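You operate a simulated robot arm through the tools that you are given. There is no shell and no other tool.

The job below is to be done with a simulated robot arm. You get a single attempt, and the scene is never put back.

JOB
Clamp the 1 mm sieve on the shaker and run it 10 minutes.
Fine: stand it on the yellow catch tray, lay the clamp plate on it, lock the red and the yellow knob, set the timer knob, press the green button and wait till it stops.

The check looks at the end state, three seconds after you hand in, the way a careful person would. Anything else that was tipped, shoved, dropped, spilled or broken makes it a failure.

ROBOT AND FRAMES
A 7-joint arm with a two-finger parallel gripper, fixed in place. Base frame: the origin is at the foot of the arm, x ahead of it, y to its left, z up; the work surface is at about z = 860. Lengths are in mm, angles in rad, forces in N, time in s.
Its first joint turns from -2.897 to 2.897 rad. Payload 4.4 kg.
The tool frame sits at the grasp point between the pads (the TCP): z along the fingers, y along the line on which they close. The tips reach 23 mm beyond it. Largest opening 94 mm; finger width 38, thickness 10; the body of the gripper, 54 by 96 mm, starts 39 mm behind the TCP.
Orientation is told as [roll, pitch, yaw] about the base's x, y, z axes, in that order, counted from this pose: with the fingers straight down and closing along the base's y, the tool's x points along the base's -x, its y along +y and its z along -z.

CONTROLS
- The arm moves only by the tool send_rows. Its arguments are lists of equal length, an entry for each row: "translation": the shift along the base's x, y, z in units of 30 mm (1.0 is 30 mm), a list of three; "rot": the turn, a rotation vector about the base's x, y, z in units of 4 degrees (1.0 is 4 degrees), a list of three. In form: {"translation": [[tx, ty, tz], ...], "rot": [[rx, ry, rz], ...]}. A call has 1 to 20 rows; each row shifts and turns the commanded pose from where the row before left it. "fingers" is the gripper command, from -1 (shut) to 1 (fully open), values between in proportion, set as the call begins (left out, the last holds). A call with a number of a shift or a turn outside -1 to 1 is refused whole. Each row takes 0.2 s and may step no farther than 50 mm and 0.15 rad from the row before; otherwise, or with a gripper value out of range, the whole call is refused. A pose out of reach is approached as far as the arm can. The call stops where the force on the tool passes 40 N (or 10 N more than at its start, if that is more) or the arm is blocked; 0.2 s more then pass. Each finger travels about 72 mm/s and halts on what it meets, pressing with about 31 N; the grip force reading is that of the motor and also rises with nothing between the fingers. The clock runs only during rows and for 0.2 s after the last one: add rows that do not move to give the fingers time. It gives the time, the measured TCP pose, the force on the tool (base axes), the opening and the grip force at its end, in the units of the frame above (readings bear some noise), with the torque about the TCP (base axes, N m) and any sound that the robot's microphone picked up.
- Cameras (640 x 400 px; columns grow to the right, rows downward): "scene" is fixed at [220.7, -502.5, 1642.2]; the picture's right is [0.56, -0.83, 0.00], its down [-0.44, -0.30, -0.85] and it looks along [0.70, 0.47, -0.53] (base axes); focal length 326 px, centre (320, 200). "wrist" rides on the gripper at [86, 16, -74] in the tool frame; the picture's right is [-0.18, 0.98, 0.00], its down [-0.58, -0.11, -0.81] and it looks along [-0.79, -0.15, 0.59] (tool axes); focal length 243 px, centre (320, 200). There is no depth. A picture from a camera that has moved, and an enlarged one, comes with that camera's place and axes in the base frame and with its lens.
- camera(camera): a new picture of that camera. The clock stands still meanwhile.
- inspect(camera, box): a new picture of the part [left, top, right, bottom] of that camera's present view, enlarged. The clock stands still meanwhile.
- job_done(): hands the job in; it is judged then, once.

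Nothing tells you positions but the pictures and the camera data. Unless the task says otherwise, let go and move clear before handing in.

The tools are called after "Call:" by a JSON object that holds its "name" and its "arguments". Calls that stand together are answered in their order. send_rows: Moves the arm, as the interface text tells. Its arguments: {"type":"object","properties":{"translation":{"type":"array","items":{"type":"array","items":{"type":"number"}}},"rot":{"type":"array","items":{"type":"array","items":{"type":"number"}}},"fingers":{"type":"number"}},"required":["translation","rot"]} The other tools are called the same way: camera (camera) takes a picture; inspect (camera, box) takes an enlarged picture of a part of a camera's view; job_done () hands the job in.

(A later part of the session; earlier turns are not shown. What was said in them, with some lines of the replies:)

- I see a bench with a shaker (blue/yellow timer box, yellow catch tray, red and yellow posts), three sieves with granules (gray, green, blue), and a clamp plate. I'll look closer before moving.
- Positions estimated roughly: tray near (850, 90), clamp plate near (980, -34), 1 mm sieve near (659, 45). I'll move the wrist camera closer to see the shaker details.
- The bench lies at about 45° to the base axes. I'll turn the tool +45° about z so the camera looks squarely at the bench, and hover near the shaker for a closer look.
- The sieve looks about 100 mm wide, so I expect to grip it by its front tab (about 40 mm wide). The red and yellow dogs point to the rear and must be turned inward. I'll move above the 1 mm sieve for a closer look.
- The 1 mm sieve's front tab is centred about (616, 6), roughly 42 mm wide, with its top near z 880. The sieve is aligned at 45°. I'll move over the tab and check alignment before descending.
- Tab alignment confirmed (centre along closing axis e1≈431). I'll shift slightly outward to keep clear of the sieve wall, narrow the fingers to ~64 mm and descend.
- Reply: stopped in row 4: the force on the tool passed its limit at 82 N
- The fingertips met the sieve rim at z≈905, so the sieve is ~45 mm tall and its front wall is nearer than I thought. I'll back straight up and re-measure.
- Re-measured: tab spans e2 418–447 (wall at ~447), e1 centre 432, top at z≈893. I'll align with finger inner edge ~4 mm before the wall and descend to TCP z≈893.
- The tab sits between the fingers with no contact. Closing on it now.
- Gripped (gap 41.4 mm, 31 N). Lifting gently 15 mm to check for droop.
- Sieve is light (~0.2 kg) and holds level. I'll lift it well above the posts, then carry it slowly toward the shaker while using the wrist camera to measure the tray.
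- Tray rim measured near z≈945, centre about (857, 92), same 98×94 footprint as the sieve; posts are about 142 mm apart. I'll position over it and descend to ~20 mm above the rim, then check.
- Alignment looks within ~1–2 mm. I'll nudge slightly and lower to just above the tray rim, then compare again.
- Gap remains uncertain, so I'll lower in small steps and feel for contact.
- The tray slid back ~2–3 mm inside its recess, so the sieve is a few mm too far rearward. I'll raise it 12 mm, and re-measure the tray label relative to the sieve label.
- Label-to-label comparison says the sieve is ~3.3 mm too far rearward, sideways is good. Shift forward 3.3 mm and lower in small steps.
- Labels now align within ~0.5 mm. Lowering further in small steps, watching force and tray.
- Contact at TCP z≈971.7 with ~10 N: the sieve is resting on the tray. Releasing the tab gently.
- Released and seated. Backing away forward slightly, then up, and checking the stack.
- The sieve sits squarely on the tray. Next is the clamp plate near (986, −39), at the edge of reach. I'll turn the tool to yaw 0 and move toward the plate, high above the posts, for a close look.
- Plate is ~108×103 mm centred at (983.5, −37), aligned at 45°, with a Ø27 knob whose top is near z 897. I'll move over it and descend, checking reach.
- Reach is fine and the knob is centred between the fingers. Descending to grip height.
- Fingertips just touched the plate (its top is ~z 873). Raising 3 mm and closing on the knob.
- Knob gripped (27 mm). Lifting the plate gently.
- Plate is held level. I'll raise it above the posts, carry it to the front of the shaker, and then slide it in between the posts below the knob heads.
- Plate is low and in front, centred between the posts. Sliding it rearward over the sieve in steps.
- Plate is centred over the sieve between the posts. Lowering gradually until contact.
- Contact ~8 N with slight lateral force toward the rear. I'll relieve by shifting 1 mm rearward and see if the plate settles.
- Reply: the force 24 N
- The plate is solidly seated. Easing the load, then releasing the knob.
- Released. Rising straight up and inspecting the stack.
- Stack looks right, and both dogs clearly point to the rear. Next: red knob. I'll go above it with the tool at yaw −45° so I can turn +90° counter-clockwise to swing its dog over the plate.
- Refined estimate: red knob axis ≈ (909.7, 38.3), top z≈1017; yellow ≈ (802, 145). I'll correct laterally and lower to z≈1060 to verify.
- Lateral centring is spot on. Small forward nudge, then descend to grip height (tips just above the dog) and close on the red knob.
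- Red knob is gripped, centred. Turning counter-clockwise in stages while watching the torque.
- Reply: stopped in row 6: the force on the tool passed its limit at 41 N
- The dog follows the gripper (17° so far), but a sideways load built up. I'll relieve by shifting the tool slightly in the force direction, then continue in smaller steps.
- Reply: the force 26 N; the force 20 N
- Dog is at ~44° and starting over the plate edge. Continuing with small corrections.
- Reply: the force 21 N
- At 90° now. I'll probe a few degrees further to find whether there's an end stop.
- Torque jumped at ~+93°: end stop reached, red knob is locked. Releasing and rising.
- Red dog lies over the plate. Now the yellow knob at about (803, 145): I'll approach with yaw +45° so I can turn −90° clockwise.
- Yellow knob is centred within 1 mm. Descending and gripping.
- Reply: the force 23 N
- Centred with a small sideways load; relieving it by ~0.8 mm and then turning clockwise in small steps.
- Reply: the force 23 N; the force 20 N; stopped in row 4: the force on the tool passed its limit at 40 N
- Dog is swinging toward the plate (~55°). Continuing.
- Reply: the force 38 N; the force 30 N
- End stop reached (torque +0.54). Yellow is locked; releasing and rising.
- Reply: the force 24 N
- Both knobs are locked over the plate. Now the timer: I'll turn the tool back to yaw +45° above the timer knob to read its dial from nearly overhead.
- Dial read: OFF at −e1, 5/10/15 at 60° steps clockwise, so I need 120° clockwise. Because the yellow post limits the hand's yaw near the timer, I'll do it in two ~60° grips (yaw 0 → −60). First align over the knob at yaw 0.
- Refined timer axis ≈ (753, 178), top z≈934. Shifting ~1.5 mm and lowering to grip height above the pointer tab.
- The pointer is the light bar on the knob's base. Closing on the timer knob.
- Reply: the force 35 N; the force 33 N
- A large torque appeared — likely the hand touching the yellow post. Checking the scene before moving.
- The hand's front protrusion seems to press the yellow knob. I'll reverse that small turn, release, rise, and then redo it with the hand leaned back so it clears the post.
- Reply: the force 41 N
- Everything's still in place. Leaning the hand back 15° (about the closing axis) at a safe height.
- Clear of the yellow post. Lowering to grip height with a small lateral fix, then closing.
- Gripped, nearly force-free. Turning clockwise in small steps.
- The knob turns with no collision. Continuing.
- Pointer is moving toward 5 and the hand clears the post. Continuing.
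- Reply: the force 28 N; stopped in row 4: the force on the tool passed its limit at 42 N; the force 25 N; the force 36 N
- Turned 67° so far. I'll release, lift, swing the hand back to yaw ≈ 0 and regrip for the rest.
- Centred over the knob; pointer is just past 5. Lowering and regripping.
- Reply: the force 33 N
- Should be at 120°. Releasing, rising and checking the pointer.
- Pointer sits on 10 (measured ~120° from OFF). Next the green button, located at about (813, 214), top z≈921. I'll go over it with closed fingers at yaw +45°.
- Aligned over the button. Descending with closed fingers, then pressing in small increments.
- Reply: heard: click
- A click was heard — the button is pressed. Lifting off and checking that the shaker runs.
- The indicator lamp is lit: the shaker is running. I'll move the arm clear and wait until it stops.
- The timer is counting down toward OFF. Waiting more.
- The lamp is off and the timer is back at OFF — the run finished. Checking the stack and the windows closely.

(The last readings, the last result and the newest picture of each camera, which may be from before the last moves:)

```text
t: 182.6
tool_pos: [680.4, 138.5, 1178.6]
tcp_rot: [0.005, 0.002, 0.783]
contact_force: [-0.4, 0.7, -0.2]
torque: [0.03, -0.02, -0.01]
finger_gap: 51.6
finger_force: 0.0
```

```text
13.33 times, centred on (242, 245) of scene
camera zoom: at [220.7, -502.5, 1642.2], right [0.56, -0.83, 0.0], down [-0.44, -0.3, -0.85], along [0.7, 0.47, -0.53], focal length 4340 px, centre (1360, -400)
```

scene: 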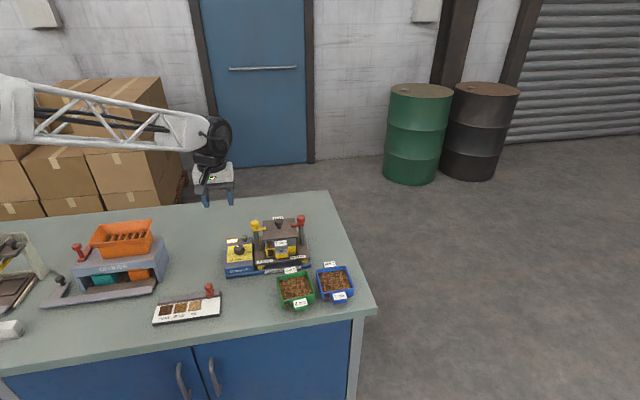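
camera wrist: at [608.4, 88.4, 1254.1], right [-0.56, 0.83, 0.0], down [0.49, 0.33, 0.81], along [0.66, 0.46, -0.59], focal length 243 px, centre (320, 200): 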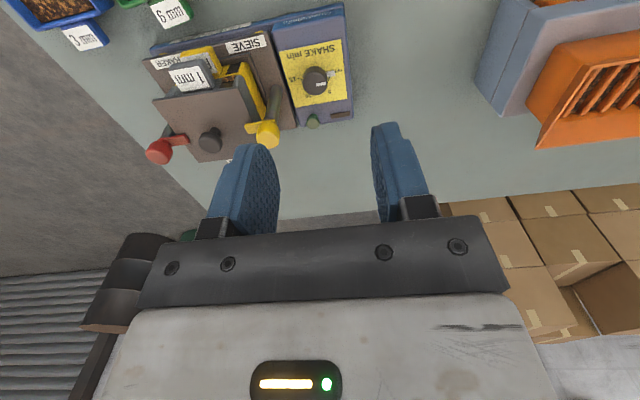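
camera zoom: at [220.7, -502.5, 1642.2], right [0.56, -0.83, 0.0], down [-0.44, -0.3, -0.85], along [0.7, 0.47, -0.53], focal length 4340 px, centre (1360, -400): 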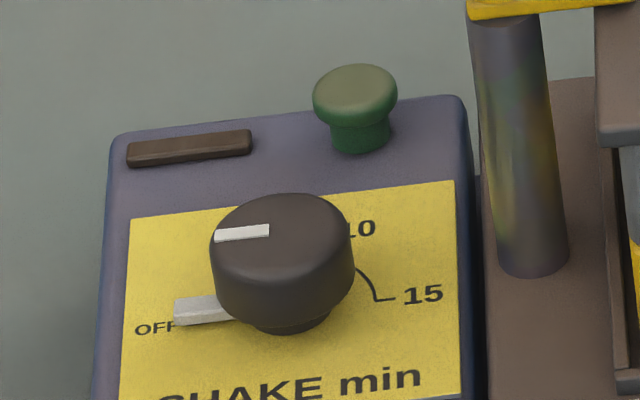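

Call:
{"name": "inspect", "arguments": {"camera": "wrist", "box": [140, 100, 290, 170]}}

Call:
{"name": "inspect", "arguments": {"camera": "scene", "box": [246, 212, 314, 246]}}

```text
4.27 times, centred on (215, 135) of wrist
camera zoom: at [608.4, 88.4, 1254.1], right [-0.56, 0.83, 0.0], down [0.49, 0.33, 0.81], along [0.66, 0.46, -0.59], focal length 1035 px, centre (768, 477)
```

zoom: 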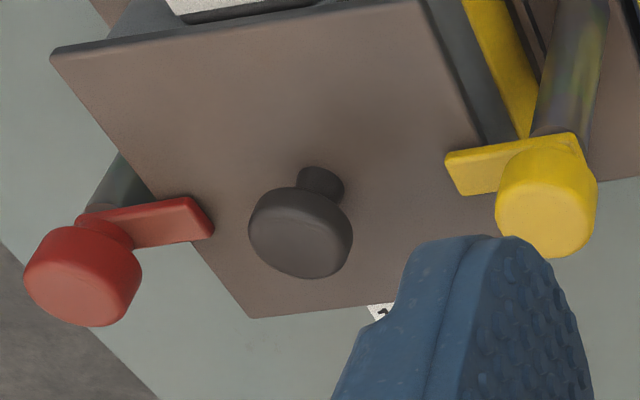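

```text
9.41 times, centred on (280, 229) of scene
camera zoom: at [220.7, -502.5, 1642.2], right [0.56, -0.83, 0.0], down [-0.44, -0.3, -0.85], along [0.7, 0.47, -0.53], focal length 3064 px, centre (696, -73)
```

zoom: 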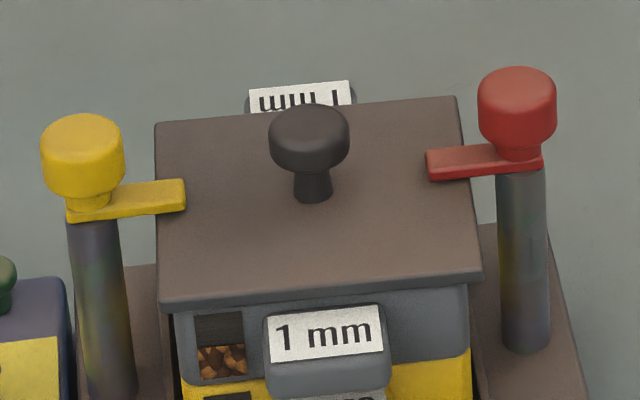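

The run is over: lamp off, timer back at OFF, and both dogs lie at 90° over the plate. The 1 mm sieve sits squarely on the tray, the other sieves are where they were, and the arm is clear. The tray's window still looks empty, so I can't see that any fines came through. I'm handing in now.

Call:
{"name": "job_done", "arguments": {}}

```text
The job is handed in.
```

I ran the 1 mm sieve on the shaker at the 10-minute setting and handed the job in, but I can't see that any fines came through. The catch tray's window looks empty, and the grain level in the sieve's window hasn't changed.

- **Stack:** the 1 mm sieve sits squarely on the yellow catch tray with the clamp plate on it. The red and yellow knobs are both turned to their end stops, with their arms over the plate.
- **Run:** the timer pointer measured about 120° from OFF, which is the 10 mark. Pressing the green button gave a click and the lamp came on. I waited until the lamp went out and the pointer was back at OFF, at most about 16 seconds of simulated time. The pictures showed no visible shaking, so only the lamp and timer show that it ran.
- **Contacts along the way:**
    - The fingertips pressed on the 1 mm sieve's rim on the first approach (82 N).
    - While I lined up the sieve, the catch tray slid back 2–3 mm in its recess.
    - The hand pressed hard against the yellow post while I was setting the timer.
    - Nothing was visibly tipped, spilled or broken. The yellow arm was still at 90° when I checked afterwards.

The arm has let go and is clear of the bench. The 3 mm and 6 mm sieves are where they were.
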